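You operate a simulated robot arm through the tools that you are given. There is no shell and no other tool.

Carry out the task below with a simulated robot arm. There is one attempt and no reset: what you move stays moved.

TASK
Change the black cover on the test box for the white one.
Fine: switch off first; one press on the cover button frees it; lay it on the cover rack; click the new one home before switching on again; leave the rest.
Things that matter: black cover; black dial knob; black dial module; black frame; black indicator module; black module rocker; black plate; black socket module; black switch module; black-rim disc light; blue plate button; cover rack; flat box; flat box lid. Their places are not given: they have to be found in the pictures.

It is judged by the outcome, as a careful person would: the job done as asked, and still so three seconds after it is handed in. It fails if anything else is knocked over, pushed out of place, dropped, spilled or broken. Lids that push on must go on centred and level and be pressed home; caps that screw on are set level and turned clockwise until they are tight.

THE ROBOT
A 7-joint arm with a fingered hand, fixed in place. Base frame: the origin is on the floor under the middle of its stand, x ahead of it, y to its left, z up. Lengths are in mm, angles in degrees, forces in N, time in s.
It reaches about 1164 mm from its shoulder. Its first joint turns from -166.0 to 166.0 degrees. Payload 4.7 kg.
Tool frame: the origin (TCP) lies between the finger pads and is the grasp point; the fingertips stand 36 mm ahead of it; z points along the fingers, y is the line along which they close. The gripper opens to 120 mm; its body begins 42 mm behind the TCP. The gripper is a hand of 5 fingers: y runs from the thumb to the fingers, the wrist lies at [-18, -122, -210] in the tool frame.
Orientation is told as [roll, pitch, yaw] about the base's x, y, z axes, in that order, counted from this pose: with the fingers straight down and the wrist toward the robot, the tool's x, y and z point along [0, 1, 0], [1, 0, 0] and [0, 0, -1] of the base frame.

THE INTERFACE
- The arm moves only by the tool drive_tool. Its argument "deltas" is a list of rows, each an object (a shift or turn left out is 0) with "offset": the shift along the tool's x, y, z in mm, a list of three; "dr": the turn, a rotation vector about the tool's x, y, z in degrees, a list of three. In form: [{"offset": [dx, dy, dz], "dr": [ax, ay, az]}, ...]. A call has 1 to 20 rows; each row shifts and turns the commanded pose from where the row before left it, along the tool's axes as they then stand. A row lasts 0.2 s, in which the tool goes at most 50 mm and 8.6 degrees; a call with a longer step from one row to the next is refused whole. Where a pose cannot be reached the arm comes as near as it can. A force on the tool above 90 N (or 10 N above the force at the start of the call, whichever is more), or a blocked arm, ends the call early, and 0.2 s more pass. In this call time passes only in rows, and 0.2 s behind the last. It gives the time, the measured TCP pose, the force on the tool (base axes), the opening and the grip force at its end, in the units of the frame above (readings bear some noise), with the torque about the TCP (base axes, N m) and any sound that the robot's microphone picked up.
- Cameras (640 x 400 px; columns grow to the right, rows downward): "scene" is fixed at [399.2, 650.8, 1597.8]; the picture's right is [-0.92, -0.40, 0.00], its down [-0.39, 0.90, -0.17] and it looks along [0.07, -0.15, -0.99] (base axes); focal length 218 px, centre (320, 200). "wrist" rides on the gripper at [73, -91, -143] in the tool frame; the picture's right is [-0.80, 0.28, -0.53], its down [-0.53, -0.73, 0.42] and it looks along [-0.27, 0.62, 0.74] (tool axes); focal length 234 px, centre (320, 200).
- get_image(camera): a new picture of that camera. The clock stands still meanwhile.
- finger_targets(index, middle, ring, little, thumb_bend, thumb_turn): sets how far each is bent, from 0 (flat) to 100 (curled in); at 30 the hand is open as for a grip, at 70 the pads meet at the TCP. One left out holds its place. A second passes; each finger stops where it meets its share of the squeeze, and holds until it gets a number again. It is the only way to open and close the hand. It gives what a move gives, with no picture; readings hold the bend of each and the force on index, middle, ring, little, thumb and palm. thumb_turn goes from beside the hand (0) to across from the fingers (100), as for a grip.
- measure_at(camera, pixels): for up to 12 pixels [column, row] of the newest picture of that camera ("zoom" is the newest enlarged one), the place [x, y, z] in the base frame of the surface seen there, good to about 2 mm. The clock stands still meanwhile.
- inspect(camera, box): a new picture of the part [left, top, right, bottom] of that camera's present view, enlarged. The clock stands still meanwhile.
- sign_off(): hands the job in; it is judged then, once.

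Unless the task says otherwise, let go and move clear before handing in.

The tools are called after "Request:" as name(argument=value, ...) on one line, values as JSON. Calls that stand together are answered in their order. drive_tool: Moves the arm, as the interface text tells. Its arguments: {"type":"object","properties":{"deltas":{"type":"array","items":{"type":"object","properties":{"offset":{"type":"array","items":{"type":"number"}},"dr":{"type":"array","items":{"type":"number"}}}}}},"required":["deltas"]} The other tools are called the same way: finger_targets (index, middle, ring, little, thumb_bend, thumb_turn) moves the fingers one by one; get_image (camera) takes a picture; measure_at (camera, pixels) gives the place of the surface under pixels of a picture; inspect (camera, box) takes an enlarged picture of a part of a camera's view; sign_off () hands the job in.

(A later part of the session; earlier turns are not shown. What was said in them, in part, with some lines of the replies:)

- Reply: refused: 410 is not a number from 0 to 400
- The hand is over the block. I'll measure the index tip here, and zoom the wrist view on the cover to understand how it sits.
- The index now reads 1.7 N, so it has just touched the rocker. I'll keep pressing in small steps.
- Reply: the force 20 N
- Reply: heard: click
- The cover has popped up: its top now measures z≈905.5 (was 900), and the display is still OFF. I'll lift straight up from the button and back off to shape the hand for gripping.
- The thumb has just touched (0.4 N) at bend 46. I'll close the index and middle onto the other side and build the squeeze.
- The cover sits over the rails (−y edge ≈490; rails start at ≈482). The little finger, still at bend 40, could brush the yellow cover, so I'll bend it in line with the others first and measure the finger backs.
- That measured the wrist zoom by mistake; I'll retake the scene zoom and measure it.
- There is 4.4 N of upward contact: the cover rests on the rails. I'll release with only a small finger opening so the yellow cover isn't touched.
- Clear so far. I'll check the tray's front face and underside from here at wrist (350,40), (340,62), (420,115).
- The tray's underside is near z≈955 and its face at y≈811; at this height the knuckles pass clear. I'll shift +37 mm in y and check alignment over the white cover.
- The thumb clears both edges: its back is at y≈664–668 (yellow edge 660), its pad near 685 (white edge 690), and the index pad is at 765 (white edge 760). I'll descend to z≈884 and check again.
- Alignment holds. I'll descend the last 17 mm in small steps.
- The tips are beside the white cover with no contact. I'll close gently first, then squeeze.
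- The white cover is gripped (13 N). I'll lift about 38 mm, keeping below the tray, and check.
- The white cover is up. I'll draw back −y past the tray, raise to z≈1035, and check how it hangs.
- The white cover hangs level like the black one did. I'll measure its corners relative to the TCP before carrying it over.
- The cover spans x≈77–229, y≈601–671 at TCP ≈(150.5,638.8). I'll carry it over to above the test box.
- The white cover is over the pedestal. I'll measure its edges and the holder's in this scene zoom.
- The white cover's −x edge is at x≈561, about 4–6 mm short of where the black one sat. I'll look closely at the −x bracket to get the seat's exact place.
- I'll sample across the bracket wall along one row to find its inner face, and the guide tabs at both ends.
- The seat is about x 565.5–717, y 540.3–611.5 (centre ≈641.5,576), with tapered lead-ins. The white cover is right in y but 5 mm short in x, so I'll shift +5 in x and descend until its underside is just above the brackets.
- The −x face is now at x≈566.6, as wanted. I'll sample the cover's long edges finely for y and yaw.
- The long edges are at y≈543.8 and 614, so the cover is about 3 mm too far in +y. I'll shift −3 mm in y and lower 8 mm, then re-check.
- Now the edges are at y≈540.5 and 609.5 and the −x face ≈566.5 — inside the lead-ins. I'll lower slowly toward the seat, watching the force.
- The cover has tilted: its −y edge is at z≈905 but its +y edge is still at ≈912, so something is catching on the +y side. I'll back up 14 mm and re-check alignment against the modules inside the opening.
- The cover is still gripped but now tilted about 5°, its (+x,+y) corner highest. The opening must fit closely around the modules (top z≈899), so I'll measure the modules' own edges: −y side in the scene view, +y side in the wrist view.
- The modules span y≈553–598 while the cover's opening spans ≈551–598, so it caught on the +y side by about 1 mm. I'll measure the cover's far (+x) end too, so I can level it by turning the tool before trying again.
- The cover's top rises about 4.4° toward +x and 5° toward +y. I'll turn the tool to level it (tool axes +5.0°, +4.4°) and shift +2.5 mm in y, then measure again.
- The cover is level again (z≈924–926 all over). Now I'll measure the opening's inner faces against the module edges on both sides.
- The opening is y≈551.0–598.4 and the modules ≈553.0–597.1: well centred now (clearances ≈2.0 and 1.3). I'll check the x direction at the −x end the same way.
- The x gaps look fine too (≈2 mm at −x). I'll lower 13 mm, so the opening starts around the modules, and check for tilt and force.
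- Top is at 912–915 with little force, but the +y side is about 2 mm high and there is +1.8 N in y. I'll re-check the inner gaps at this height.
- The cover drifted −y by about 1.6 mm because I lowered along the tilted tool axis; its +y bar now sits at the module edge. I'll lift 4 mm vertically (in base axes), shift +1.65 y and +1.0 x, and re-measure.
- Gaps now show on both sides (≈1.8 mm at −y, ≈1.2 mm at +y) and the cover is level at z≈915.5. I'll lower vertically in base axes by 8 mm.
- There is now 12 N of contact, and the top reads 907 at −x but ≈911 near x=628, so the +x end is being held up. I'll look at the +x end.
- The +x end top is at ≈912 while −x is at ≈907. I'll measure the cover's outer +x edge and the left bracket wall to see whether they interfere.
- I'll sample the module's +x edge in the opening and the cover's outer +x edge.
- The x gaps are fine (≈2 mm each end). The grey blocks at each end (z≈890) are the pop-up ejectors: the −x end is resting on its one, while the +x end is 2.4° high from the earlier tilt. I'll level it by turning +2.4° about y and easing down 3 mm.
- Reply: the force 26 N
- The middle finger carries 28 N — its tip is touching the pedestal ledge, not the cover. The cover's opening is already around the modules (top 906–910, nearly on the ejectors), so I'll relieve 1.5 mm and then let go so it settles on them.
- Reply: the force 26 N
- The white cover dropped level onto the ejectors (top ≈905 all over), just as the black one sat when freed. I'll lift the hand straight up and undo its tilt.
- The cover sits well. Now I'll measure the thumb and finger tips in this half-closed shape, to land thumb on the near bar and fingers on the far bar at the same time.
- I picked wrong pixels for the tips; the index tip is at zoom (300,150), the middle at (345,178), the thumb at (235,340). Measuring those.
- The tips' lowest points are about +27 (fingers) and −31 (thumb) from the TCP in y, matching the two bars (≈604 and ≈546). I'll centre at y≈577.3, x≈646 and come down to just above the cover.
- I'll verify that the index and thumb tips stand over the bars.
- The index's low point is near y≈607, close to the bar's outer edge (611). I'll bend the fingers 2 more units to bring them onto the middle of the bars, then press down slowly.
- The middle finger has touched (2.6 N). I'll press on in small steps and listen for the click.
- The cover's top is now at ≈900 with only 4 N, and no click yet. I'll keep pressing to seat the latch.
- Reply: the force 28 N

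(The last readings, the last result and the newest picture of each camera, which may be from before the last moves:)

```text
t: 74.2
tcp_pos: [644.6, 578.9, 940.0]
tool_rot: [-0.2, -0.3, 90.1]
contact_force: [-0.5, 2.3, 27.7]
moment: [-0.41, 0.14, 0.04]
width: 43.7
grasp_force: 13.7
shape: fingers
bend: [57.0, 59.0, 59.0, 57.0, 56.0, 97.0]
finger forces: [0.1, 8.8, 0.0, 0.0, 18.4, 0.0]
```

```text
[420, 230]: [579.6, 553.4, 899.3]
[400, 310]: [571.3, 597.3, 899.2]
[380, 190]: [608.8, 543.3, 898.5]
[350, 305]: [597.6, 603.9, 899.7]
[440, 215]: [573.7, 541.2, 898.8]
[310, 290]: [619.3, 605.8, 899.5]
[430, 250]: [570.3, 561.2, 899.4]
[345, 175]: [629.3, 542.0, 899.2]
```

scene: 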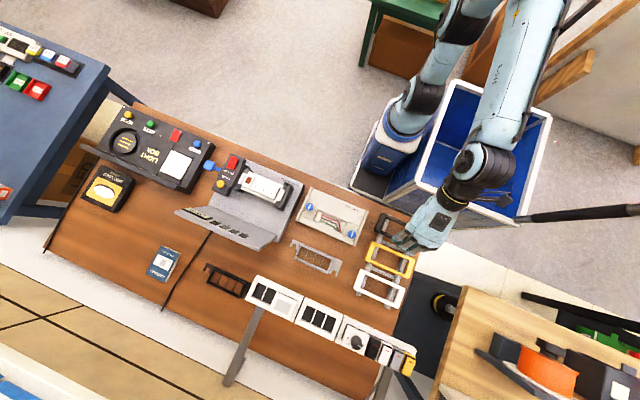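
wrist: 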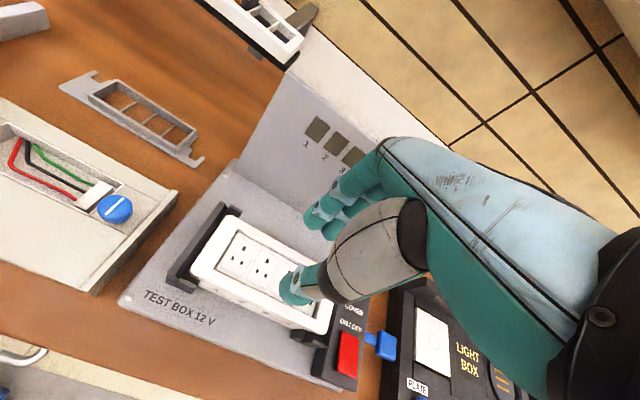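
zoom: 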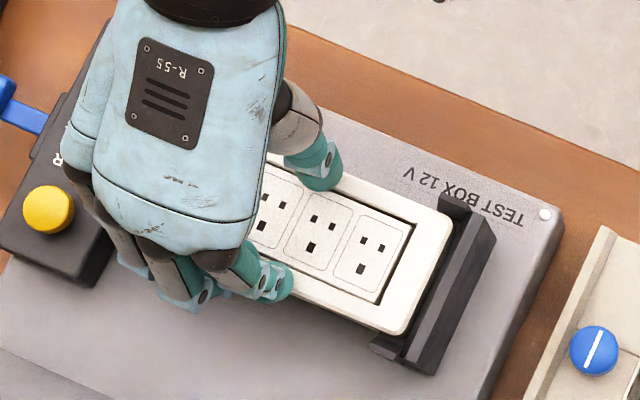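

At 27.7 N the visible part is down at ≈899.3, but no click yet. I'll check the +x end near the button side.

Request:
inspect(camera="wrist", box=[280, 260, 400, 350])

Request:
measure_at(camera="zoom", pixels=[[420, 250], [400, 270], [380, 290], [440, 200], [450, 230], [350, 280], [430, 300], [480, 220], [500, 260], [460, 180], [300, 250], [410, 220]])

```text
4.44 times, centred on (340, 305) of wrist
```

zoom: 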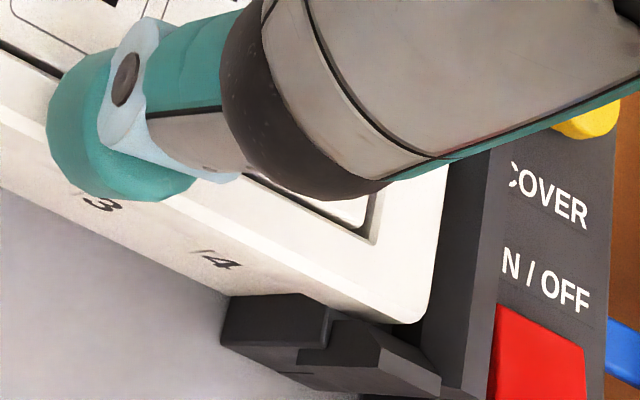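

```text
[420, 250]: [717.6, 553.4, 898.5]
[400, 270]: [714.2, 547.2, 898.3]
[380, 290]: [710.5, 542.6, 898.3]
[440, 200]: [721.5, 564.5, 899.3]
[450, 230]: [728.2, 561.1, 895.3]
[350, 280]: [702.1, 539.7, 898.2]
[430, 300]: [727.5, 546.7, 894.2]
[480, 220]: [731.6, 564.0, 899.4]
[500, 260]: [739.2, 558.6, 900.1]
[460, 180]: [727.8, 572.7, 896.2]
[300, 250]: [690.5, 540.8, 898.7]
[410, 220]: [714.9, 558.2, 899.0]
```

Both ends are down at ≈899. I'll add a little more force to engage the latch.

Request:
drive_tool(deltas=[{"offset": [0, 0, 1]}, {"offset": [0, 0, 1]}, {}])

```text
t: 75.0
tcp_pos: [645.7, 577.6, 939.6]
tool_rot: [-0.2, -0.3, 90.1]
contact_force: [-1.2, 4.1, 45.8]
moment: [-0.89, 0.27, 0.06]
width: 43.7
grasp_force: 23.2
shape: fingers
bend: [57.0, 58.0, 59.0, 57.0, 57.0, 98.0]
finger forces: [0.7, 10.6, 0.0, 0.0, 35.0, 0.1]
```

45 N and still no click. I'll back off and see whether the cover stays down or pops back up.

Request:
drive_tool(deltas=[{"offset": [0, 0, -4]}, {"offset": [0, 0, -6]}, {"offset": [0, 0, -15]}, {"offset": [0, 0, -25]}, {}])

Request:
inspect(camera="scene", box=[225, 150, 305, 215])

Request:
measure_at(camera="zoom", pixels=[[420, 230], [400, 310], [380, 190], [350, 305], [440, 215], [310, 290], [430, 250], [345, 175]])

Request:
get_image(camera="wrist")

```text
t: 76.2
tcp_pos: [642.4, 578.1, 984.2]
tool_rot: [0.0, 0.2, 89.9]
contact_force: [1.2, -0.4, 0.0]
moment: [0.0, -0.02, 0.01]
width: 43.4
grasp_force: 0.1
shape: fingers
bend: [57.0, 59.0, 59.0, 57.0, 56.0, 98.0]
finger forces: [0.1, 0.0, 0.0, 0.1, 0.0, 0.0]
```

```text
6.15 times, centred on (265, 182) of scene
```

zoom: 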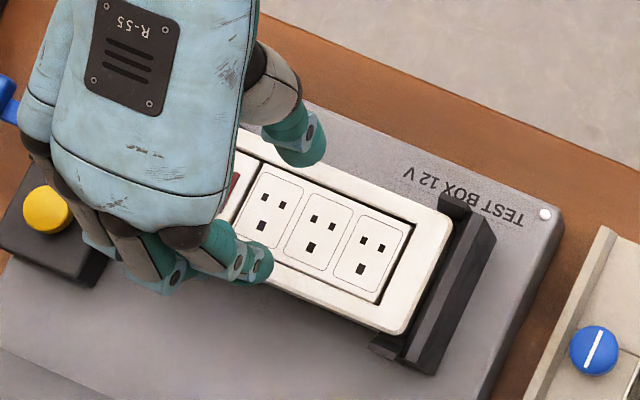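

```text
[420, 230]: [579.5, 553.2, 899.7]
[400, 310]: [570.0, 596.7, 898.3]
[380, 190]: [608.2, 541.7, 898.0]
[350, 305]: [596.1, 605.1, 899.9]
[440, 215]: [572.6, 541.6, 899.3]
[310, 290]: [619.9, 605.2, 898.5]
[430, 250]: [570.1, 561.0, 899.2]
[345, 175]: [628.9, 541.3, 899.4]
```

```text
taken
```

wrist: 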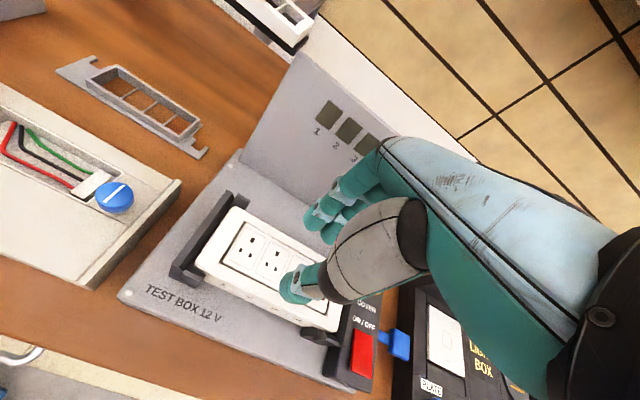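

The cover stays down at ≈899 with nothing on it (it rested at 905 before), so the latch seems to hold it against the ejectors. I'll look at the whole box closely, including the far end and the button, from a clear viewpoint.

Request:
drive_tool(deltas=[{"offset": [0, -10, -20]}, {"offset": [0, -25, -35]}, {"offset": [0, -35, -35]}, {"offset": [0, -35, -20]}, {"offset": [0, -25, 0]}, {}])

Request:
inspect(camera="scene", box=[200, 145, 310, 214])

Request:
get_image(camera="wrist")

```text
t: 77.6
tcp_pos: [644.6, 450.5, 1095.1]
tool_rot: [0.0, 0.0, 90.0]
contact_force: [0.5, -0.9, -1.1]
moment: [0.01, -0.02, 0.01]
width: 43.4
grasp_force: 0.1
shape: fingers
bend: [57.0, 59.0, 59.0, 57.0, 56.0, 98.0]
finger forces: [0.0, 0.0, 0.0, 0.0, 0.0, 0.0]
```

```text
5.80 times, centred on (255, 180) of scene
```

zoom: 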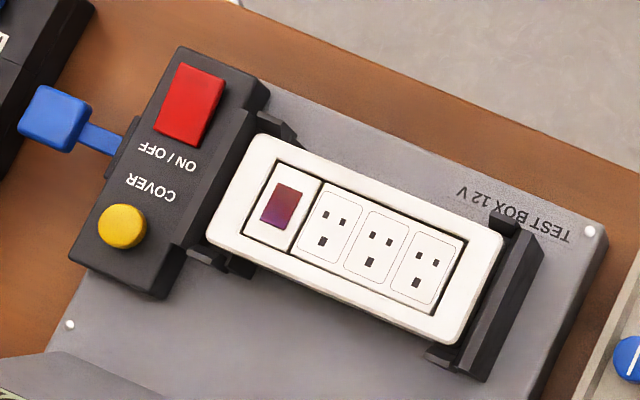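

```text
taken
```

wrist: 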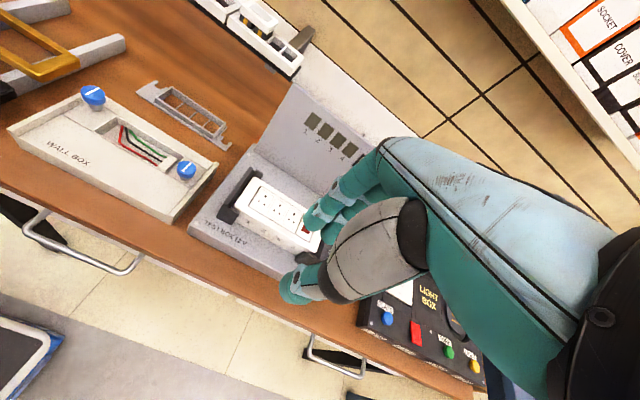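

The white cover sits just as the black one did. I'll measure all four corners of the cover, the button and the rocker.

Request:
inspect(camera="scene", box=[200, 145, 310, 214])

Request:
measure_at(camera="zoom", pixels=[[262, 145], [220, 230], [235, 195], [490, 245], [455, 330], [475, 285], [380, 190], [330, 285], [120, 225], [195, 80], [180, 125], [300, 160]])

Request:
inspect(camera="scene", box=[230, 165, 298, 213])

```text
5.80 times, centred on (255, 180) of scene
```

zoom: 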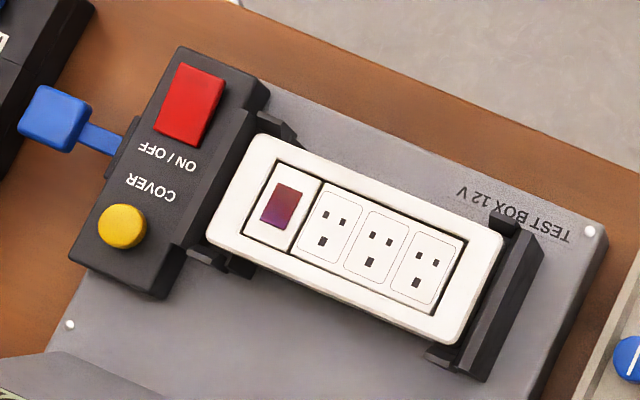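

```text
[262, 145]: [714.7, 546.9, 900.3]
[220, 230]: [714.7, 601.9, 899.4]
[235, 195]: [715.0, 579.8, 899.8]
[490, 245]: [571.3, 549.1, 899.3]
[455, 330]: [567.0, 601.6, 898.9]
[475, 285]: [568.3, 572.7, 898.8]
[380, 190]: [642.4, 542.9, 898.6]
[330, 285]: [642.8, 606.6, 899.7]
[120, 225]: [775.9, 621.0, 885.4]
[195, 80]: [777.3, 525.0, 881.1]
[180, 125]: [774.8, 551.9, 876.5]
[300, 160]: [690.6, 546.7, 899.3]
```

```text
8.33 times, centred on (264, 189) of scene
```

zoom: 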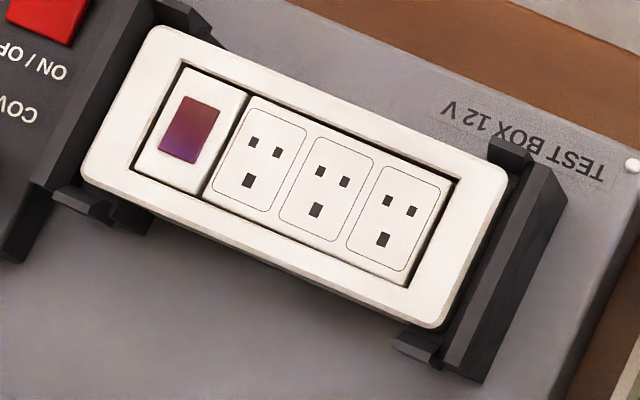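

All corners read ≈899–900, level, in the same place as the original. Since no click was reported, I'll do a gentle tug check: open the hand, come back over the cover and grip its sides lightly.

Request:
finger_targets(index=42, middle=44, ring=42, little=42, thumb_bend=42)

Request:
drive_tool(deltas=[{"offset": [2, 20, 0]}, {"offset": [2.6, 35, 0]}, {"offset": [0, 35, 0]}, {"offset": [0, 25, 0]}, {"offset": [0, 12, 0]}, {"offset": [0, 0, 25]}, {"offset": [0, 0, 40]}, {"offset": [0, 0, 40]}, {"offset": [0, 0, 30]}, {"offset": [0, 0, 15]}, {}])

Request:
inspect(camera="wrist", box=[180, 150, 400, 350])

Request:
inspect(camera="scene", box=[225, 150, 305, 215])

```text
t: 78.6
tcp_pos: [645.9, 450.8, 1095.7]
tool_rot: [0.0, 0.0, 89.9]
contact_force: [0.2, -0.6, 1.2]
moment: [0.0, -0.04, -0.02]
width: 86.4
grasp_force: 0.0
shape: fingers
bend: [42.0, 44.0, 42.0, 42.0, 42.0, 98.0]
finger forces: [0.1, 0.0, 0.1, 0.0, 0.1, 0.1]
```

```text
t: 81.0
tcp_pos: [640.4, 577.3, 946.0]
tool_rot: [0.0, -0.1, 90.0]
contact_force: [0.0, -0.1, -0.7]
moment: [0.02, 0.01, -0.06]
width: 86.9
grasp_force: 0.0
shape: fingers
bend: [42.0, 44.0, 42.0, 42.0, 42.0, 98.0]
finger forces: [0.1, 0.0, 0.0, 0.0, 0.0, 0.0]
```

```text
2.00 times, centred on (290, 250) of wrist
```

zoom: 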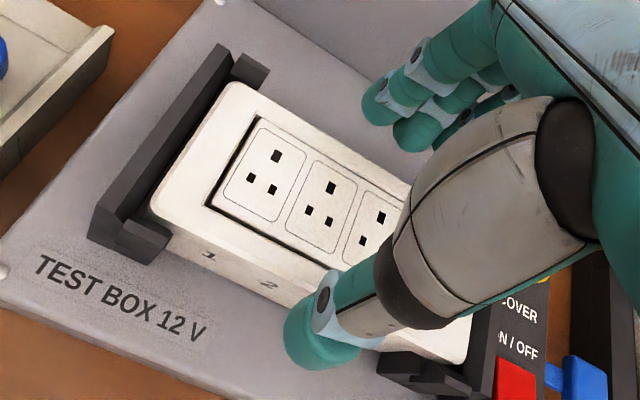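

```text
6.15 times, centred on (265, 182) of scene
```

zoom: 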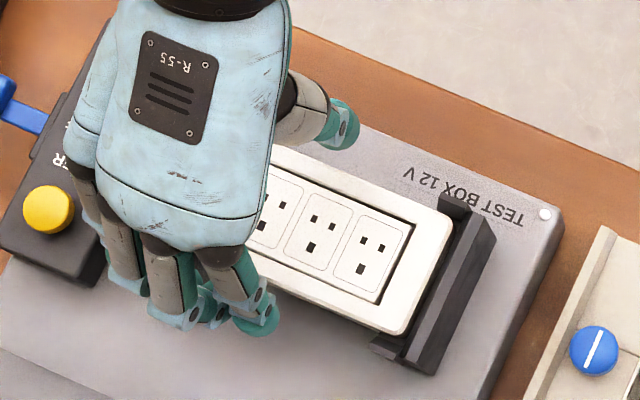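

The hand straddles the cover. I'll descend to z≈923 and close lightly on its sides.

Request:
drive_tool(deltas=[{"offset": [0, 0, 10]}, {"offset": [0, 0, 8]}, {"offset": [0, 0, 5]}, {}])

Request:
finger_targets(index=49, middle=50, thumb_bend=48)

Request:
finger_targets(index=55, middle=54, thumb_bend=54)

```text
t: 82.0
tcp_pos: [642.1, 576.1, 923.1]
tool_rot: [0.0, 0.1, 90.1]
contact_force: [-0.9, 0.6, 0.5]
moment: [0.02, 0.05, 0.03]
width: 86.7
grasp_force: 0.1
shape: fingers
bend: [42.0, 44.0, 42.0, 42.0, 42.0, 98.0]
finger forces: [0.0, 0.0, 0.1, 0.0, 0.1, 0.0]
```

```text
t: 83.0
tcp_pos: [642.5, 576.4, 923.7]
tool_rot: [0.0, 0.0, 90.0]
contact_force: [0.9, 1.6, 0.7]
moment: [0.07, -0.02, 0.02]
width: 71.4
grasp_force: 1.7
shape: fingers
bend: [48.0, 49.0, 42.0, 42.0, 47.0, 98.0]
finger forces: [0.9, 1.6, 0.0, 0.0, 1.3, 0.1]
```

```text
t: 84.0
tcp_pos: [640.9, 575.3, 923.2]
tool_rot: [0.0, 0.0, 90.0]
contact_force: [0.6, 3.2, 1.5]
moment: [0.21, -0.02, 0.04]
width: 68.6
grasp_force: 8.1
shape: fingers
bend: [49.0, 50.0, 42.0, 42.0, 49.0, 98.0]
finger forces: [5.3, 4.9, 0.1, 0.0, 6.3, 0.1]
```

Light grip of about 8 N. Now a very small lift of 1.5 mm to feel whether the cover is held.

Request:
drive_tool(deltas=[{"offset": [0, 0, -0.7]}, {"offset": [0, 0, -0.8]}, {}])

Request:
inspect(camera="scene", box=[225, 150, 305, 215])

Request:
measure_at(camera="zoom", pixels=[[420, 230], [400, 310], [380, 190], [350, 305], [440, 215], [310, 290], [430, 250], [345, 175]])

```text
t: 84.8
tcp_pos: [641.2, 575.6, 923.7]
tool_rot: [0.0, 0.0, 90.0]
contact_force: [2.0, 4.9, -0.8]
moment: [0.2, -0.08, 0.04]
width: 68.8
grasp_force: 8.8
shape: fingers
bend: [49.0, 50.0, 42.0, 42.0, 49.0, 98.0]
finger forces: [6.0, 5.2, 0.1, 0.0, 6.1, 0.1]
```

```text
6.15 times, centred on (265, 182) of scene
```

zoom: 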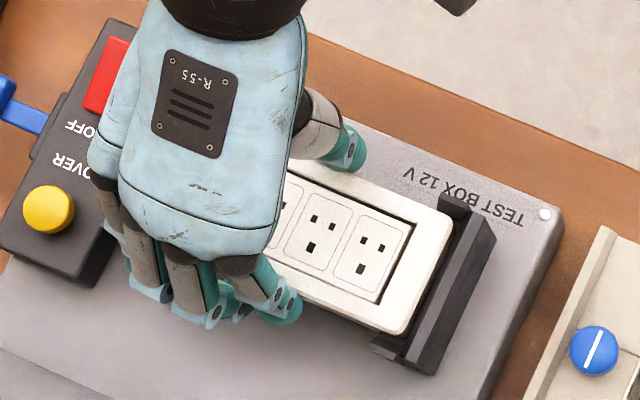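

```text
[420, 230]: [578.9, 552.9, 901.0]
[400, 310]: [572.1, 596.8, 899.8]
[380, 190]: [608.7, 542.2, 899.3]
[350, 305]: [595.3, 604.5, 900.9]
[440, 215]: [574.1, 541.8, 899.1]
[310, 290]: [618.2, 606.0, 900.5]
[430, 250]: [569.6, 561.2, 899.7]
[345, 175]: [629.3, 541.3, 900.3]
```

The cover hasn't visibly moved; the pull is only about 2 N. I'll add another 1.5 mm.

Request:
drive_tool(deltas=[{"offset": [0, 0, -0.7]}, {"offset": [0, 0, -0.8]}, {}])

Request:
inspect(camera="scene", box=[225, 150, 305, 215])

Request:
measure_at(camera="zoom", pixels=[[420, 230], [400, 310], [380, 190], [350, 305], [440, 215], [310, 290], [430, 250], [345, 175]])

```text
t: 85.6
tcp_pos: [640.7, 574.9, 924.0]
tool_rot: [0.1, 0.1, 90.1]
contact_force: [1.1, 4.2, -5.1]
moment: [0.18, -0.04, 0.04]
width: 68.8
grasp_force: 8.3
shape: fingers
bend: [49.0, 50.0, 42.0, 42.0, 49.0, 97.0]
finger forces: [5.6, 4.4, 0.0, 0.1, 5.9, 0.0]
```

```text
6.15 times, centred on (265, 182) of scene
```

zoom: 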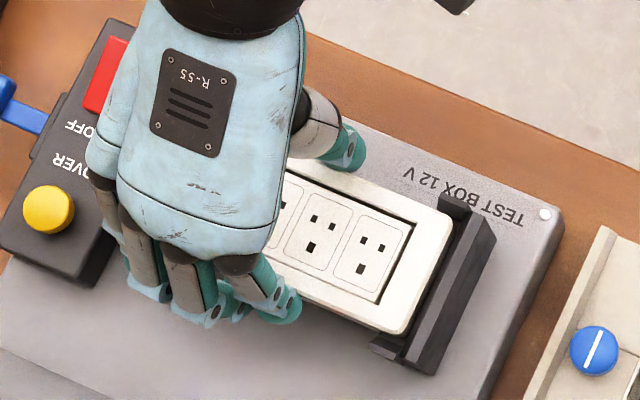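

```text
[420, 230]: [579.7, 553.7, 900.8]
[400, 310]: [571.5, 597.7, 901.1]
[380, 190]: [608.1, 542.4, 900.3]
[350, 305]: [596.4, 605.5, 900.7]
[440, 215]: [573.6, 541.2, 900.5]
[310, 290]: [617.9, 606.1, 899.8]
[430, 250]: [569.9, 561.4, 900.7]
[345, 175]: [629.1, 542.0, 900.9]
```

With about 6 N of upward pull the cover stays at ≈900: it is held by the latch. I'll relax the pull, open, and lift away.

Request:
drive_tool(deltas=[{"offset": [0, 0, 1.5]}, {"offset": [0, 0, 1.5]}, {}])

Request:
finger_targets(index=42, middle=44, ring=42, little=42, thumb_bend=41)

Request:
drive_tool(deltas=[{"offset": [0, 0, -5]}, {"offset": [0, 0, -15]}, {"offset": [0, 0, -30]}, {"offset": [0, 0, -40]}, {"offset": [0, 0, -40]}, {"offset": [0, -15, -20]}, {"offset": [0, -30, 0]}, {"offset": [0, -30, 0]}, {}])

Request:
inspect(camera="scene", box=[200, 145, 310, 214])

Request:
measure_at(camera="zoom", pixels=[[262, 145], [220, 230], [235, 195], [490, 245], [455, 330], [475, 285], [380, 190], [330, 285], [120, 225], [195, 80], [180, 125], [300, 160]])

```text
t: 86.4
tcp_pos: [641.4, 575.3, 922.4]
tool_rot: [0.0, -0.2, 89.9]
contact_force: [0.0, 3.6, 5.0]
moment: [0.14, 0.01, 0.09]
width: 68.8
grasp_force: 8.3
shape: fingers
bend: [49.0, 50.0, 42.0, 42.0, 49.0, 97.0]
finger forces: [5.3, 4.7, 0.0, 0.1, 7.3, 0.1]
```

```text
t: 87.4
tcp_pos: [642.1, 575.4, 921.9]
tool_rot: [0.0, 0.0, 90.0]
contact_force: [0.7, 0.6, 0.0]
moment: [0.0, -0.05, 0.0]
width: 88.0
grasp_force: 0.1
shape: fingers
bend: [42.0, 44.0, 42.0, 42.0, 41.0, 97.0]
finger forces: [0.0, 0.0, 0.0, 0.0, 0.0, 0.0]
```

```text
t: 89.4
tcp_pos: [640.2, 502.3, 1074.5]
tool_rot: [0.1, 0.0, 90.0]
contact_force: [-0.5, -0.2, -0.2]
moment: [0.01, 0.01, -0.01]
width: 88.3
grasp_force: 0.1
shape: fingers
bend: [42.0, 44.0, 42.0, 42.0, 41.0, 97.0]
finger forces: [0.0, 0.0, 0.1, 0.0, 0.0, 0.1]
```

```text
5.80 times, centred on (255, 180) of scene
```

zoom: 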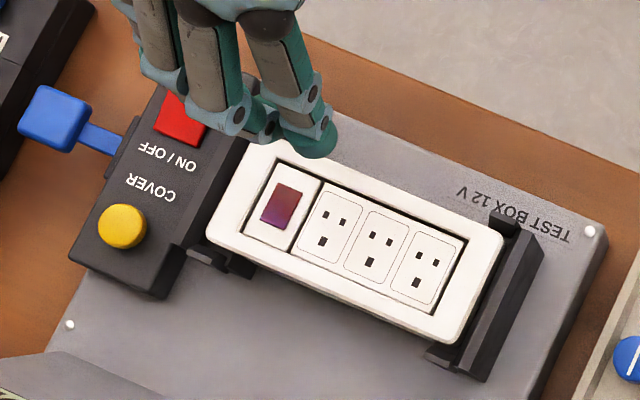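

```text
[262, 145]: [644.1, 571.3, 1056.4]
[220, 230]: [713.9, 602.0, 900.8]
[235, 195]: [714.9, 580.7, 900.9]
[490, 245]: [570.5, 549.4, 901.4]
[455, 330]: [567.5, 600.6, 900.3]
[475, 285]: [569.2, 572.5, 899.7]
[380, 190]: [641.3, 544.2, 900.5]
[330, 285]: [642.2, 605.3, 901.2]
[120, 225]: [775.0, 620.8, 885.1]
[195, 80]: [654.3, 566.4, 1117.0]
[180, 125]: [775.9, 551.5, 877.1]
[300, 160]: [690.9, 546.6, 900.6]
```

The cover rests at ≈900.7 all over, equal to where the black one was latched (≈900.3). For insurance I'll give it one more firm, balanced press before switching on.

Request:
finger_targets(index=59, middle=59, ring=59, little=58, thumb_bend=57)

Request:
drive_tool(deltas=[{"offset": [-2, 25, 0]}, {"offset": [-2, 30, 0]}, {"offset": [-2, 20, 0]}, {"offset": [0, 0.5, 25]}, {"offset": [0, 0, 40]}, {"offset": [0, 0, 35]}, {"offset": [0, 0, 20]}, {"offset": [0, 0, 6]}, {}])

Request:
inspect(camera="scene", box=[225, 150, 305, 215])

Request:
inspect(camera="wrist", box=[220, 150, 400, 330])

```text
t: 90.4
tcp_pos: [640.3, 502.9, 1072.7]
tool_rot: [0.0, 0.0, 89.9]
contact_force: [-0.5, -0.2, 0.4]
moment: [-0.02, 0.0, 0.02]
width: 41.1
grasp_force: 0.1
shape: fingers
bend: [59.0, 59.0, 59.0, 57.0, 56.0, 97.0]
finger forces: [0.0, 0.0, 0.1, 0.0, 0.0, 0.0]
```

```text
t: 92.4
tcp_pos: [648.6, 576.2, 948.7]
tool_rot: [0.0, 0.0, 90.0]
contact_force: [-0.1, 0.2, 0.6]
moment: [0.0, -0.02, -0.04]
width: 40.9
grasp_force: 0.1
shape: fingers
bend: [59.0, 59.0, 59.0, 57.0, 56.0, 97.0]
finger forces: [0.0, 0.1, 0.0, 0.1, 0.0, 0.0]
```

```text
6.15 times, centred on (265, 182) of scene
```

zoom: 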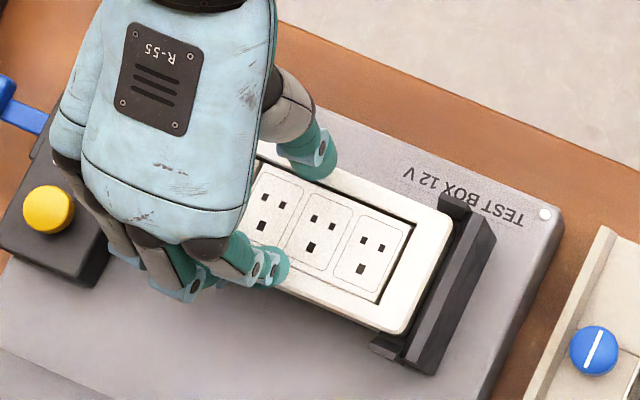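

```text
2.22 times, centred on (310, 240) of wrist
```

zoom: 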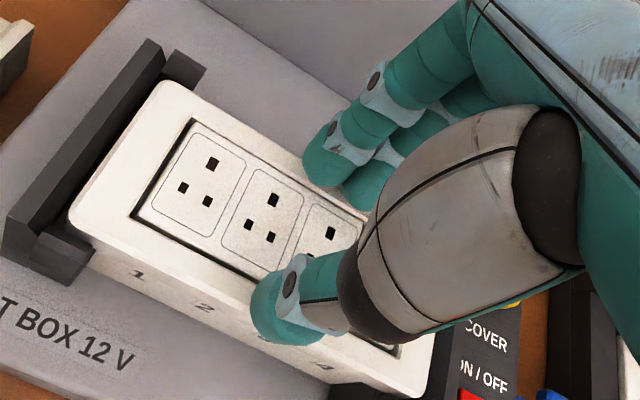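

The tips are over the bars again. I'll press down step by step to about 30–40 N, listening for a click.

Request:
drive_tool(deltas=[{"offset": [0, 0, 4]}, {"offset": [0, 0, 2]}, {"offset": [0, 0, 1]}, {"offset": [0, 0, 1]}, {}])

Request:
drive_tool(deltas=[{"offset": [0, 0, 1]}, {"offset": [0, 0, 1]}, {}])

```text
t: 93.6
tcp_pos: [646.3, 576.3, 940.4]
tool_rot: [0.0, 0.0, 90.0]
contact_force: [2.9, 1.9, 14.4]
moment: [0.37, -0.08, -0.09]
width: 40.2
grasp_force: 7.0
shape: fingers
bend: [59.0, 59.0, 59.0, 57.0, 56.0, 97.0]
finger forces: [8.9, 4.8, 0.0, 0.1, 0.0, 0.0]
```

```text
t: 94.4
tcp_pos: [646.3, 576.2, 940.5]
tool_rot: [-0.1, -0.2, 90.0]
contact_force: [0.9, 1.3, 29.7]
moment: [0.72, 0.21, -0.07]
width: 40.3
grasp_force: 14.5
shape: fingers
bend: [59.0, 59.0, 59.0, 57.0, 56.0, 97.0]
finger forces: [22.6, 4.8, 0.0, 0.1, 1.6, 0.0]
```

Request:
drive_tool(deltas=[{"offset": [0, 0, 1]}, {"offset": [0, 0, 1]}, {}])

Request:
inspect(camera="scene", box=[225, 150, 305, 215])

Request:
measure_at(camera="zoom", pixels=[[420, 230], [400, 310], [380, 190], [350, 305], [440, 215], [310, 290], [430, 250], [345, 175]])

```text
t: 95.2
tcp_pos: [645.0, 577.0, 939.6]
tool_rot: [-0.3, -0.4, 89.9]
contact_force: [1.2, 1.9, 47.5]
moment: [0.92, 0.38, -0.11]
width: 40.2
grasp_force: 24.3
shape: fingers
bend: [59.0, 59.0, 59.0, 57.0, 56.0, 98.0]
finger forces: [37.1, 4.2, 0.1, 0.0, 7.0, 0.1]
```

```text
6.15 times, centred on (265, 182) of scene
```

zoom: 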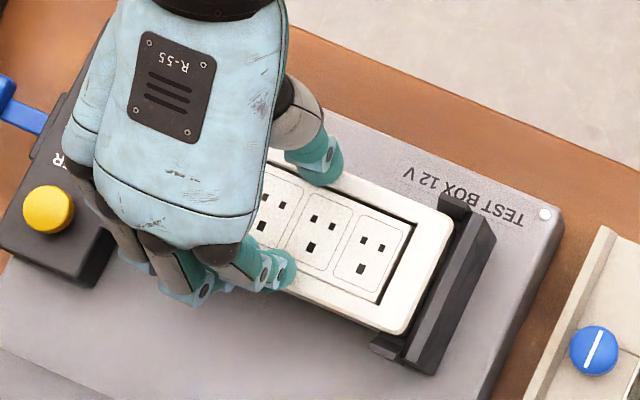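

```text
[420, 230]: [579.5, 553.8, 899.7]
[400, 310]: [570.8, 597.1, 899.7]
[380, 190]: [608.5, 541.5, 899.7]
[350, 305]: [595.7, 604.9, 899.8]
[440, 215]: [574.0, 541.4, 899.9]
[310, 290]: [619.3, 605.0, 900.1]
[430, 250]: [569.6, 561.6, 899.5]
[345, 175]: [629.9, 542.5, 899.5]
```

At 47 N the cover is hard against its seat (≈899.7) with no further click, so it is home. I'll lift off and confirm it stays there.

Request:
drive_tool(deltas=[{"offset": [0, 0, -5]}, {"offset": [0, 0, -10]}, {"offset": [0, 0, -30]}, {"offset": [0, 0, -40]}, {"offset": [0, 0, -40]}, {"offset": [0, -20, -20]}, {"offset": [0, -35, 0]}, {"offset": [0, -35, 0]}, {"offset": [0, -30, 0]}, {}])

Request:
inspect(camera="scene", box=[200, 145, 310, 214])

Request:
measure_at(camera="zoom", pixels=[[262, 145], [220, 230], [235, 195], [490, 245], [455, 330], [475, 285], [380, 190], [330, 285], [120, 225], [195, 80], [180, 125], [300, 160]])

Request:
get_image(camera="scene")

```text
t: 97.4
tcp_pos: [644.0, 456.4, 1077.6]
tool_rot: [0.0, 0.0, 90.1]
contact_force: [0.8, -0.2, 0.7]
moment: [-0.03, 0.04, 0.0]
width: 40.9
grasp_force: 0.1
shape: fingers
bend: [59.0, 59.0, 59.0, 57.0, 56.0, 98.0]
finger forces: [0.0, 0.0, 0.0, 0.0, 0.0, 0.0]
```

```text
5.80 times, centred on (255, 180) of scene
```

zoom: 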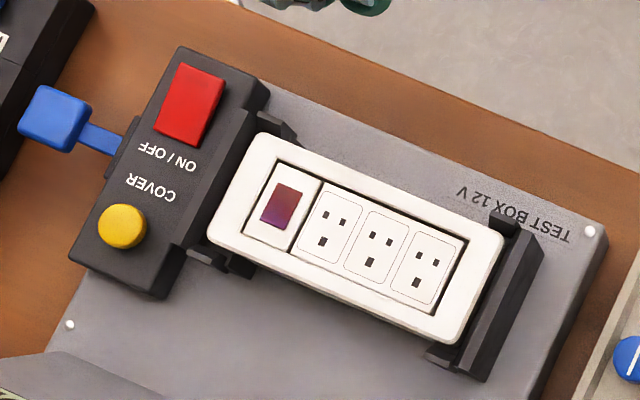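

```text
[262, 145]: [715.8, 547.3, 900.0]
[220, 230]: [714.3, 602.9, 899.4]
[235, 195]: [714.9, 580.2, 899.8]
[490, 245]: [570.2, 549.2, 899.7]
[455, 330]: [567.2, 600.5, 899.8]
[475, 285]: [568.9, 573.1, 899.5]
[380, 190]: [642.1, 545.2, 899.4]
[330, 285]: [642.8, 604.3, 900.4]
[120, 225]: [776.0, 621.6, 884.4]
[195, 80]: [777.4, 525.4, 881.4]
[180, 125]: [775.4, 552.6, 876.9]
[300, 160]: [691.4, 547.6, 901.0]
```

```text
taken
```

scene: 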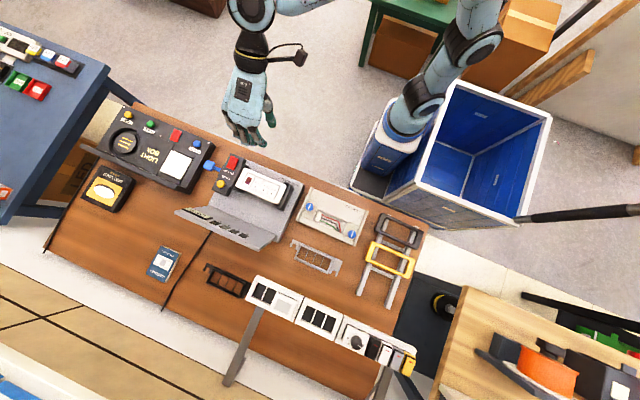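

The cover stays at ≈899.9, but since no click has been reported, I want a firmer tug check before switching on. I'll open the hand and return over the cover.

Request:
finger_targets(index=42, middle=44, ring=42, little=42, thumb_bend=42)

Request:
drive_tool(deltas=[{"offset": [2, 20, 0]}, {"offset": [2, 35, 0]}, {"offset": [1, 35, 0]}, {"offset": [0, 20, 0]}, {"offset": [0, 10, 0]}, {"offset": [0, 0, 25]}, {"offset": [0, 0, 40]}, {"offset": [0, 0, 40]}, {"offset": [0, 0, 25]}, {"offset": [0, 0, 12]}, {"offset": [0, 0, 10]}, {}])

Request:
inspect(camera="wrist", box=[180, 150, 400, 350])

```text
t: 98.4
tcp_pos: [644.4, 456.7, 1079.3]
tool_rot: [0.0, -0.1, 89.9]
contact_force: [0.3, -0.1, 0.8]
moment: [0.0, -0.03, -0.02]
width: 86.8
grasp_force: 0.0
shape: fingers
bend: [42.0, 44.0, 42.0, 42.0, 42.0, 98.0]
finger forces: [0.0, 0.0, 0.0, 0.0, 0.0, 0.0]
```

```text
t: 101.0
tcp_pos: [638.9, 577.1, 925.6]
tool_rot: [0.0, 0.1, 90.0]
contact_force: [0.6, 0.7, -0.3]
moment: [0.02, 0.0, 0.01]
width: 86.9
grasp_force: 0.0
shape: fingers
bend: [42.0, 44.0, 42.0, 42.0, 42.0, 98.0]
finger forces: [0.0, 0.0, 0.0, 0.0, 0.0, 0.0]
```

```text
2.00 times, centred on (290, 250) of wrist
```

zoom: 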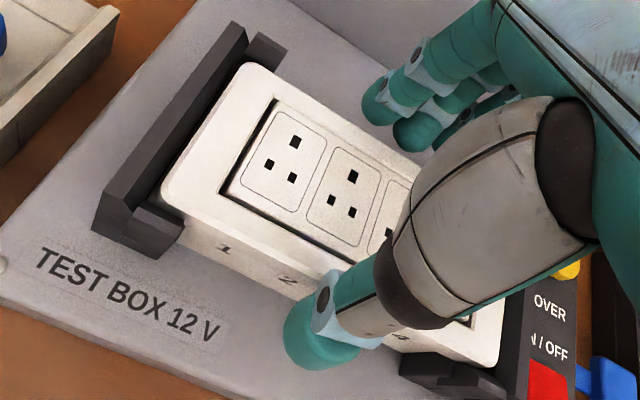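

Request:
drive_tool(deltas=[{"offset": [0, 0, 2.5]}, {}])

Request:
finger_targets(index=49, middle=50, thumb_bend=48)

Request:
finger_targets(index=60, middle=58, thumb_bend=58)

Request:
drive_tool(deltas=[{"offset": [0, 0, -1]}, {"offset": [0, 0, -1]}, {}])

Request:
inspect(camera="scene", box=[225, 150, 305, 215])

Request:
measure_at(camera="zoom", pixels=[[420, 230], [400, 310], [380, 190], [350, 305], [440, 215], [310, 290], [430, 250], [345, 175]])

```text
t: 101.6
tcp_pos: [640.9, 576.5, 924.1]
tool_rot: [0.0, -0.1, 90.0]
contact_force: [1.2, -0.2, 0.4]
moment: [-0.01, 0.05, 0.01]
width: 86.5
grasp_force: 0.0
shape: fingers
bend: [42.0, 44.0, 42.0, 42.0, 42.0, 98.0]
finger forces: [0.0, 0.0, 0.0, 0.0, 0.1, 0.0]
```

```text
t: 102.6
tcp_pos: [641.4, 576.4, 925.1]
tool_rot: [0.0, 0.1, 89.9]
contact_force: [0.5, -1.4, 0.1]
moment: [-0.01, 0.01, 0.04]
width: 71.5
grasp_force: 1.6
shape: fingers
bend: [49.0, 49.0, 42.0, 42.0, 46.0, 98.0]
finger forces: [0.1, 0.8, 0.0, 0.0, 2.0, 0.0]
```

```text
t: 103.6
tcp_pos: [640.0, 576.8, 925.5]
tool_rot: [0.0, 0.0, 90.0]
contact_force: [0.9, 5.5, 2.3]
moment: [0.27, -0.08, 0.09]
width: 67.9
grasp_force: 13.2
shape: fingers
bend: [50.0, 52.0, 42.0, 42.0, 48.0, 97.0]
finger forces: [8.4, 6.8, 0.0, 0.0, 10.4, 0.1]
```

```text
t: 104.4
tcp_pos: [642.2, 577.6, 925.5]
tool_rot: [0.1, 0.1, 90.2]
contact_force: [-0.8, 4.1, -4.5]
moment: [0.27, 0.01, 0.07]
width: 68.1
grasp_force: 12.1
shape: fingers
bend: [51.0, 52.0, 42.0, 42.0, 48.0, 97.0]
finger forces: [8.1, 6.1, 0.1, 0.0, 10.3, 0.1]
```

```text
6.15 times, centred on (265, 182) of scene
```

zoom: 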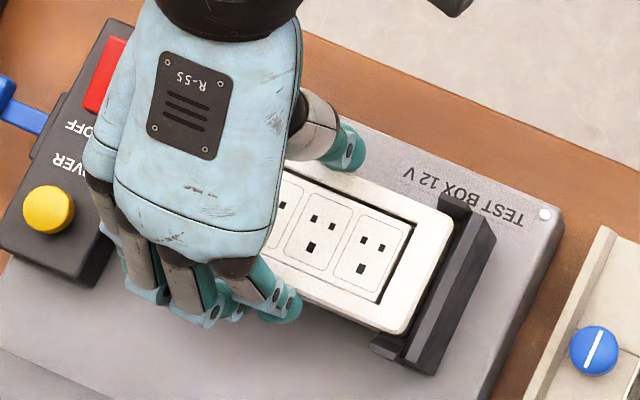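

```text
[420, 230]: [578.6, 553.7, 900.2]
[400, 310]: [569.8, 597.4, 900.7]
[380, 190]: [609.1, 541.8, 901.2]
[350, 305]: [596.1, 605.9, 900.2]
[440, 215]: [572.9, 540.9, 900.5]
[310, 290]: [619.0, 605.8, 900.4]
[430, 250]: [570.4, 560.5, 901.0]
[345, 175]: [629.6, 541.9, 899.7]
```

At about 6.8 N of pull the cover is at ≈900.5. I'll increase by another 1 mm.

Request:
drive_tool(deltas=[{"offset": [0, 0, -1]}, {}])

Request:
inspect(camera="scene", box=[225, 150, 305, 215])

Request:
measure_at(camera="zoom", pixels=[[420, 230], [400, 310], [380, 190], [350, 305], [440, 215], [310, 290], [430, 250], [345, 175]])

```text
t: 105.0
tcp_pos: [640.9, 576.7, 925.9]
tool_rot: [0.2, 0.1, 90.1]
contact_force: [-0.6, 5.2, -8.6]
moment: [0.25, -0.04, 0.14]
width: 68.2
grasp_force: 12.7
shape: fingers
bend: [50.0, 52.0, 42.0, 42.0, 49.0, 97.0]
finger forces: [8.6, 6.0, 0.0, 0.1, 9.7, 0.1]
```

```text
6.15 times, centred on (265, 182) of scene
```

zoom: 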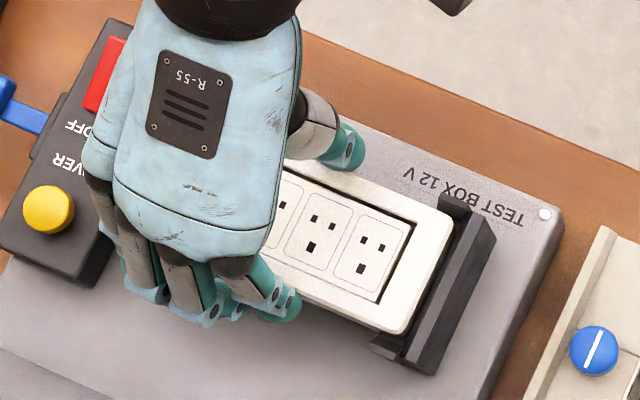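

```text
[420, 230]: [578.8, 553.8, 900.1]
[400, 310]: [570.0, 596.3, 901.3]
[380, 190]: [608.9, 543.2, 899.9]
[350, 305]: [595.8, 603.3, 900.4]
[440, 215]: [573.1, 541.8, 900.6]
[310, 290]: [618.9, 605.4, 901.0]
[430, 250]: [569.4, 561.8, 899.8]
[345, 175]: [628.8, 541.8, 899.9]
```

With about 11 N of pull the cover hasn't moved at all (still ≈900.4): it is firmly latched. I'll relax, release, and lift away.

Request:
drive_tool(deltas=[{"offset": [0, 0, 1.5]}, {"offset": [0, 0, 1.3]}, {}])

Request:
finger_targets(index=42, middle=44, ring=42, little=42, thumb_bend=41)

Request:
drive_tool(deltas=[{"offset": [0, 0, -5]}, {"offset": [0, 0, -15]}, {"offset": [0, 0, -30]}, {"offset": [0, 0, -40]}, {"offset": [0, -20, -30]}, {"offset": [0, -35, 0]}, {"offset": [0, -35, 0]}, {}])

Request:
finger_targets(index=40, middle=100, ring=100, little=100, thumb_bend=20)

Request:
inspect(camera="scene", box=[200, 145, 310, 214])

Request:
measure_at(camera="zoom", pixels=[[262, 145], [220, 230], [235, 195], [490, 245], [455, 330], [475, 285], [380, 190], [330, 285], [190, 75], [195, 95], [185, 125], [205, 80]])

```text
t: 105.8
tcp_pos: [641.4, 576.7, 926.5]
tool_rot: [0.0, -0.1, 90.0]
contact_force: [-3.7, 3.8, -1.7]
moment: [0.18, 0.05, 0.18]
width: 67.9
grasp_force: 11.9
shape: fingers
bend: [51.0, 52.0, 42.0, 42.0, 49.0, 97.0]
finger forces: [8.0, 6.0, 0.0, 0.0, 10.4, 0.0]
```

```text
t: 106.8
tcp_pos: [641.8, 576.3, 925.9]
tool_rot: [0.0, -0.1, 90.0]
contact_force: [-0.3, 0.0, -0.5]
moment: [0.03, 0.0, 0.0]
width: 88.2
grasp_force: 0.1
shape: fingers
bend: [42.0, 44.0, 42.0, 42.0, 41.0, 97.0]
finger forces: [0.1, 0.0, 0.0, 0.0, 0.0, 0.0]
```

```text
t: 108.6
tcp_pos: [642.3, 483.6, 1044.3]
tool_rot: [0.0, 0.1, 90.0]
contact_force: [-0.5, 0.3, 0.0]
moment: [-0.01, 0.05, -0.01]
width: 88.5
grasp_force: 0.1
shape: fingers
bend: [42.0, 44.0, 42.0, 42.0, 41.0, 97.0]
finger forces: [0.0, 0.0, 0.1, 0.1, 0.0, 0.0]
```

```text
t: 109.6
tcp_pos: [642.1, 484.1, 1044.6]
tool_rot: [0.0, -0.1, 90.0]
contact_force: [0.1, -0.1, 0.4]
moment: [0.01, 0.03, 0.0]
width: 116.7
grasp_force: 0.1
shape: fingers
bend: [40.0, 100.0, 100.0, 100.0, 20.0, 97.0]
finger forces: [0.1, 0.1, 0.0, 0.0, 0.1, 0.1]
```

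```text
5.80 times, centred on (255, 180) of scene
```

zoom: 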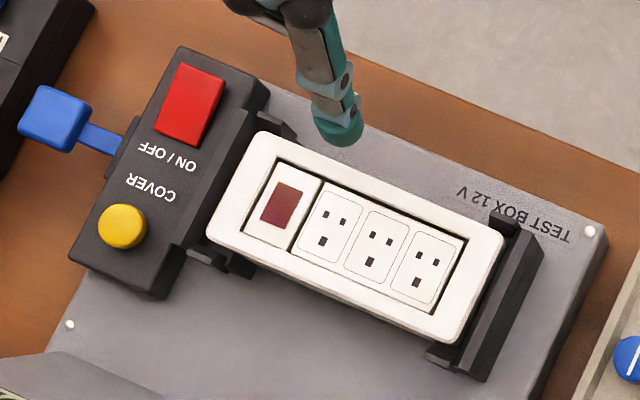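

```text
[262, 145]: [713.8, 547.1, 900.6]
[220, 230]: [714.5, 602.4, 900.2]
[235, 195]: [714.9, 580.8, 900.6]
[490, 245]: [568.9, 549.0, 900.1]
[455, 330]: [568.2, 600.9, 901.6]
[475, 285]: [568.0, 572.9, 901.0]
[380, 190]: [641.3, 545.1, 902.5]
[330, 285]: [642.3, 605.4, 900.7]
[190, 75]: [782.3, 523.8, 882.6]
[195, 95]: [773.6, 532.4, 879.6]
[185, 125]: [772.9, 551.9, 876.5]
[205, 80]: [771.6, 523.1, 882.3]
```

The cover holds at ≈900.8. The hand is in pointing shape; now I'll move over the raised near end of the rocker (≈775,525, z≈882).

Request:
drive_tool(deltas=[{"offset": [-35, -10, 0]}, {"offset": [-40, 0, 0]}, {"offset": [-40, 0, 0]}, {"offset": [-30, 0, 0]}, {"offset": [0, 0, 30]}, {"offset": [0, 0, 40]}, {"offset": [0, 0, 30]}, {"offset": [0, 0, 14]}, {}])

Request:
inspect(camera="scene", box=[200, 140, 260, 190])

Request:
measure_at(camera="zoom", pixels=[[300, 150], [310, 165], [320, 160], [325, 140], [290, 140], [305, 130], [360, 180], [340, 210]])

Request:
inspect(camera="wrist", box=[260, 160, 360, 250])

```text
t: 111.6
tcp_pos: [789.2, 473.8, 932.2]
tool_rot: [0.0, 0.0, 89.9]
contact_force: [0.0, 0.4, 0.1]
moment: [0.01, 0.02, 0.0]
width: 116.9
grasp_force: 0.0
shape: fingers
bend: [40.0, 100.0, 100.0, 100.0, 20.0, 98.0]
finger forces: [0.0, 0.1, 0.1, 0.0, 0.1, 0.1]
```

```text
8.00 times, centred on (230, 165) of scene
```

zoom: 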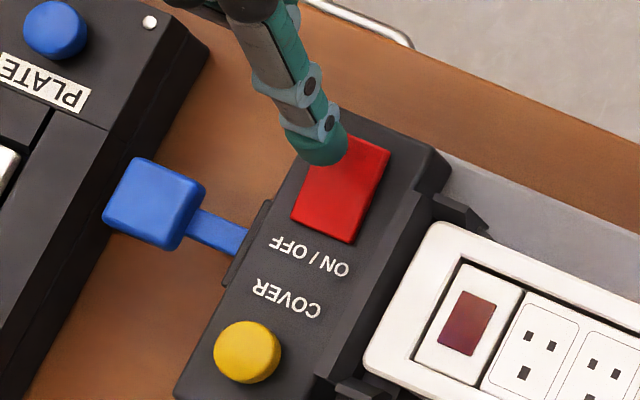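

```text
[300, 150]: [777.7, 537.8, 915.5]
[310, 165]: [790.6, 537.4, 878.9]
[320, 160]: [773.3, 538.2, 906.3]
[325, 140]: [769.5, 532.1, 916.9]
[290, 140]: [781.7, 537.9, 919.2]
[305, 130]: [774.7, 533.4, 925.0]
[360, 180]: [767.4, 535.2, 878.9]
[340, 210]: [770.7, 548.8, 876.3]
```

```text
4.44 times, centred on (310, 205) of wrist
```

zoom: 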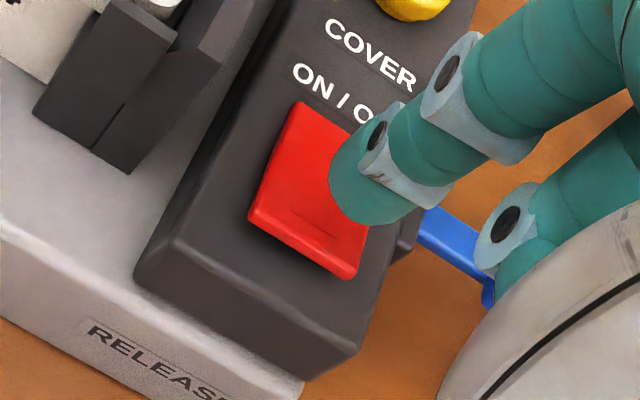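

The tip's centre is near (776,528). I'll shift −4 mm in y for better leverage on the raised end and press slowly.

Request:
drive_tool(deltas=[{"offset": [0, -4, 0]}, {"offset": [0, 0, 6]}, {"offset": [0, 0, 5]}, {"offset": [0, 0, 3]}, {"offset": [0, 0, 2]}])

```text
t: 112.8
tcp_pos: [787.7, 471.0, 915.4]
tool_rot: [0.0, 0.0, 89.9]
contact_force: [-0.4, -1.4, 2.7]
moment: [0.14, 0.04, 0.05]
width: 116.8
grasp_force: 1.5
shape: fingers
bend: [40.0, 100.0, 100.0, 100.0, 20.0, 98.0]
finger forces: [2.8, 0.0, 0.0, 0.1, 0.0, 0.0]
```

The index has touched (2.8 N). I'll press on as before.

Request:
drive_tool(deltas=[{"offset": [0, 0, 2]}, {"offset": [0, 0, 2]}, {"offset": [0, 0, 2]}])

Request:
get_image(camera="wrist")

Request:
inspect(camera="scene", box=[170, 140, 310, 260])

```text
t: 113.6
tcp_pos: [788.1, 470.6, 915.2]
tool_rot: [-0.5, -0.3, 89.8]
contact_force: [-0.7, -9.1, 34.3]
moment: [1.7, 0.46, 0.18]
width: 115.6
grasp_force: 17.6
shape: fingers
bend: [41.0, 100.0, 100.0, 100.0, 20.0, 98.0]
finger forces: [35.9, 0.0, 0.0, 0.0, 0.0, 0.0]
```

```text
taken
```

wrist: 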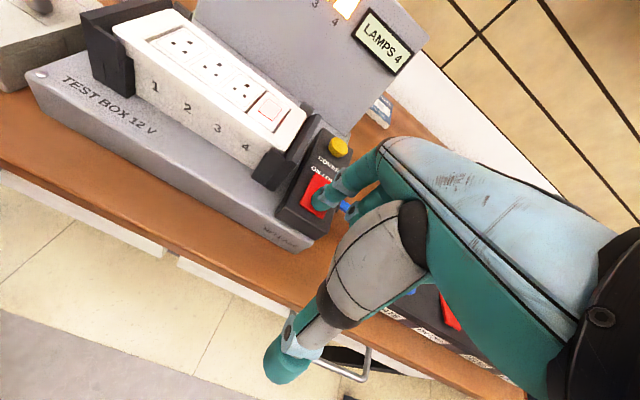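

```text
3.33 times, centred on (240, 200) of scene
```

zoom: 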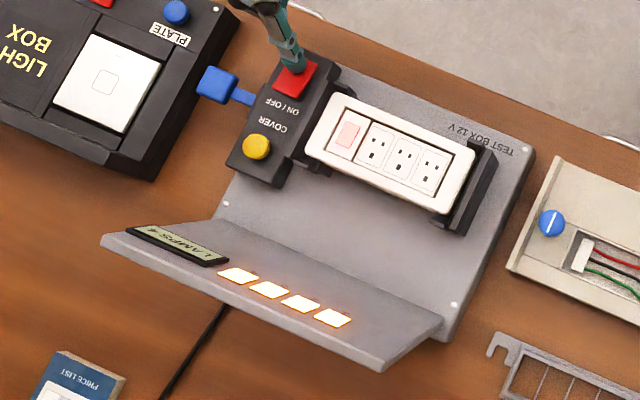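

The display reads "LAMPS 4" and all four lamps glow again. I'll lift off and move clear.

Request:
drive_tool(deltas=[{"offset": [0, 0, -6]}, {"offset": [0, 0, -15]}, {"offset": [0, 0, -30]}, {"offset": [0, 0, -40]}, {"offset": [0, 0, -40]}, {"offset": [0, -20, -40]}, {"offset": [20, -20, -30]}, {"offset": [40, -10, 0]}, {"offset": [45, 0, 0]}, {"offset": [45, 0, 0]}, {"offset": [45, 0, 0]}, {"offset": [40, 0, 0]}, {"offset": [30, 0, 0]}, {}])

Request:
finger_targets(index=30, middle=30, ring=30, little=30, thumb_bend=30)

Request:
get_image(camera="scene")

Request:
inspect(camera="scene", box=[335, 195, 435, 315])

Request:
inspect(camera="scene", box=[200, 145, 310, 214])

Request:
measure_at(camera="zoom", pixels=[[262, 145], [220, 230], [235, 195], [490, 245], [455, 330], [475, 285], [380, 190], [330, 285], [190, 75], [195, 95], [185, 125], [120, 225]])

```text
t: 116.6
tcp_pos: [521.7, 422.0, 1108.2]
tool_rot: [-0.1, 0.0, 90.0]
contact_force: [0.1, 0.7, -0.4]
moment: [-0.01, -0.01, 0.02]
width: 116.7
grasp_force: 0.0
shape: fingers
bend: [40.0, 100.0, 100.0, 100.0, 20.0, 98.0]
finger forces: [0.0, 0.0, 0.0, 0.0, 0.0, 0.0]
```

```text
t: 117.6
tcp_pos: [522.0, 421.5, 1108.1]
tool_rot: [0.0, 0.0, 90.0]
contact_force: [0.9, 0.5, 0.0]
moment: [0.03, -0.03, -0.01]
width: 122.5
grasp_force: 0.1
shape: fingers
bend: [30.0, 30.0, 30.0, 30.0, 30.0, 98.0]
finger forces: [0.0, 0.0, 0.0, 0.0, 0.0, 0.0]
```

```text
taken
```

scene: 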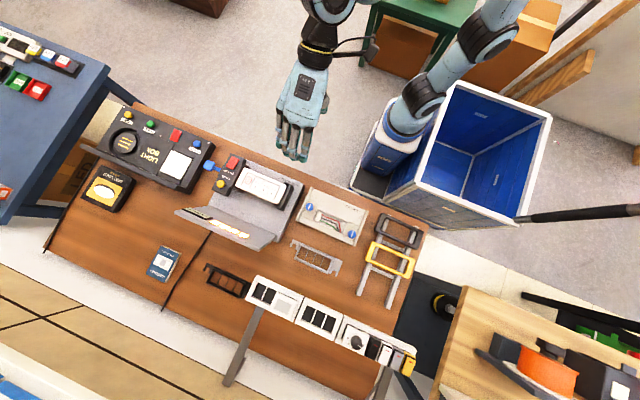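

```text
3.33 times, centred on (385, 255) of scene
```

zoom: 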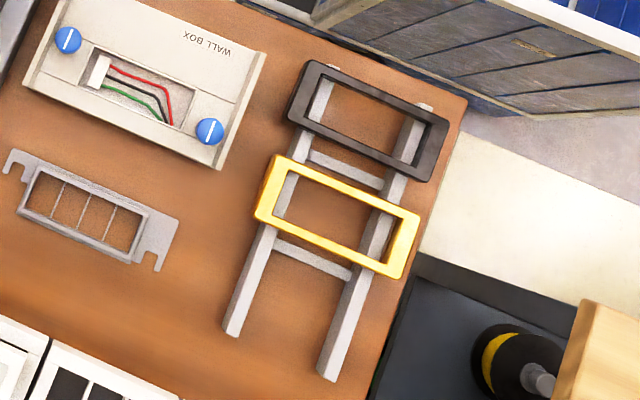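

```text
5.80 times, centred on (255, 180) of scene
```

zoom: 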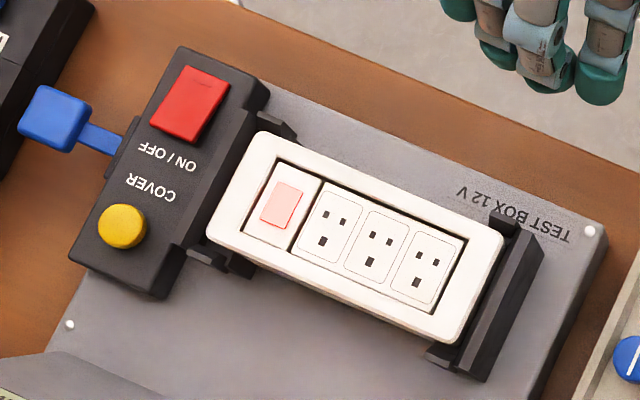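

```text
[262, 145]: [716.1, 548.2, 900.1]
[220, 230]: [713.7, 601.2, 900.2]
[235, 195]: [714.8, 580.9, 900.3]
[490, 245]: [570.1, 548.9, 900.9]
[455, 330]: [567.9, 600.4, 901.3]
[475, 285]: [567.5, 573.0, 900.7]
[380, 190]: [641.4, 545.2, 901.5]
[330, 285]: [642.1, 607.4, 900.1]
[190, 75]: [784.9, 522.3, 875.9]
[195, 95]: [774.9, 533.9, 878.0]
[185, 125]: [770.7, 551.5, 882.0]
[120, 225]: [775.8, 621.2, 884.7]
```

The white cover is level and latched at ≈900.6, like the original. The rocker is ON with the lamps lit, the black cover lies square on the rack, and the yellow cover and everything else are untouched. The hand is open and clear, so I'm handing in.

Request:
sign_off()

```text
The job is handed in.
```

The white cover is now on the test box in place of the black one, and the box is switched on again. I did not hear a click as the new cover went home.

- **Switching:** I switched off first, and the display read OFF with the lamps dark. At the end I switched on again; it reads "LAMPS 4" with all four lamps lit.
- **Black cover:** One press on the yellow button freed it with a click. It now lies on the cover rack, in the slot beside the yellow cover.
- **White cover:** On the first try it caught on the modules and tilted, so I backed up, levelled it and lowered it again. I then pressed it down twice, up to about 47 N. It sits level at the same height as the black one did, and it did not come up under a pull of about 11 N. I take it to be latched.
- **The rest:** In the last pictures I saw nothing else moved. The hand is open and clear of the bench.
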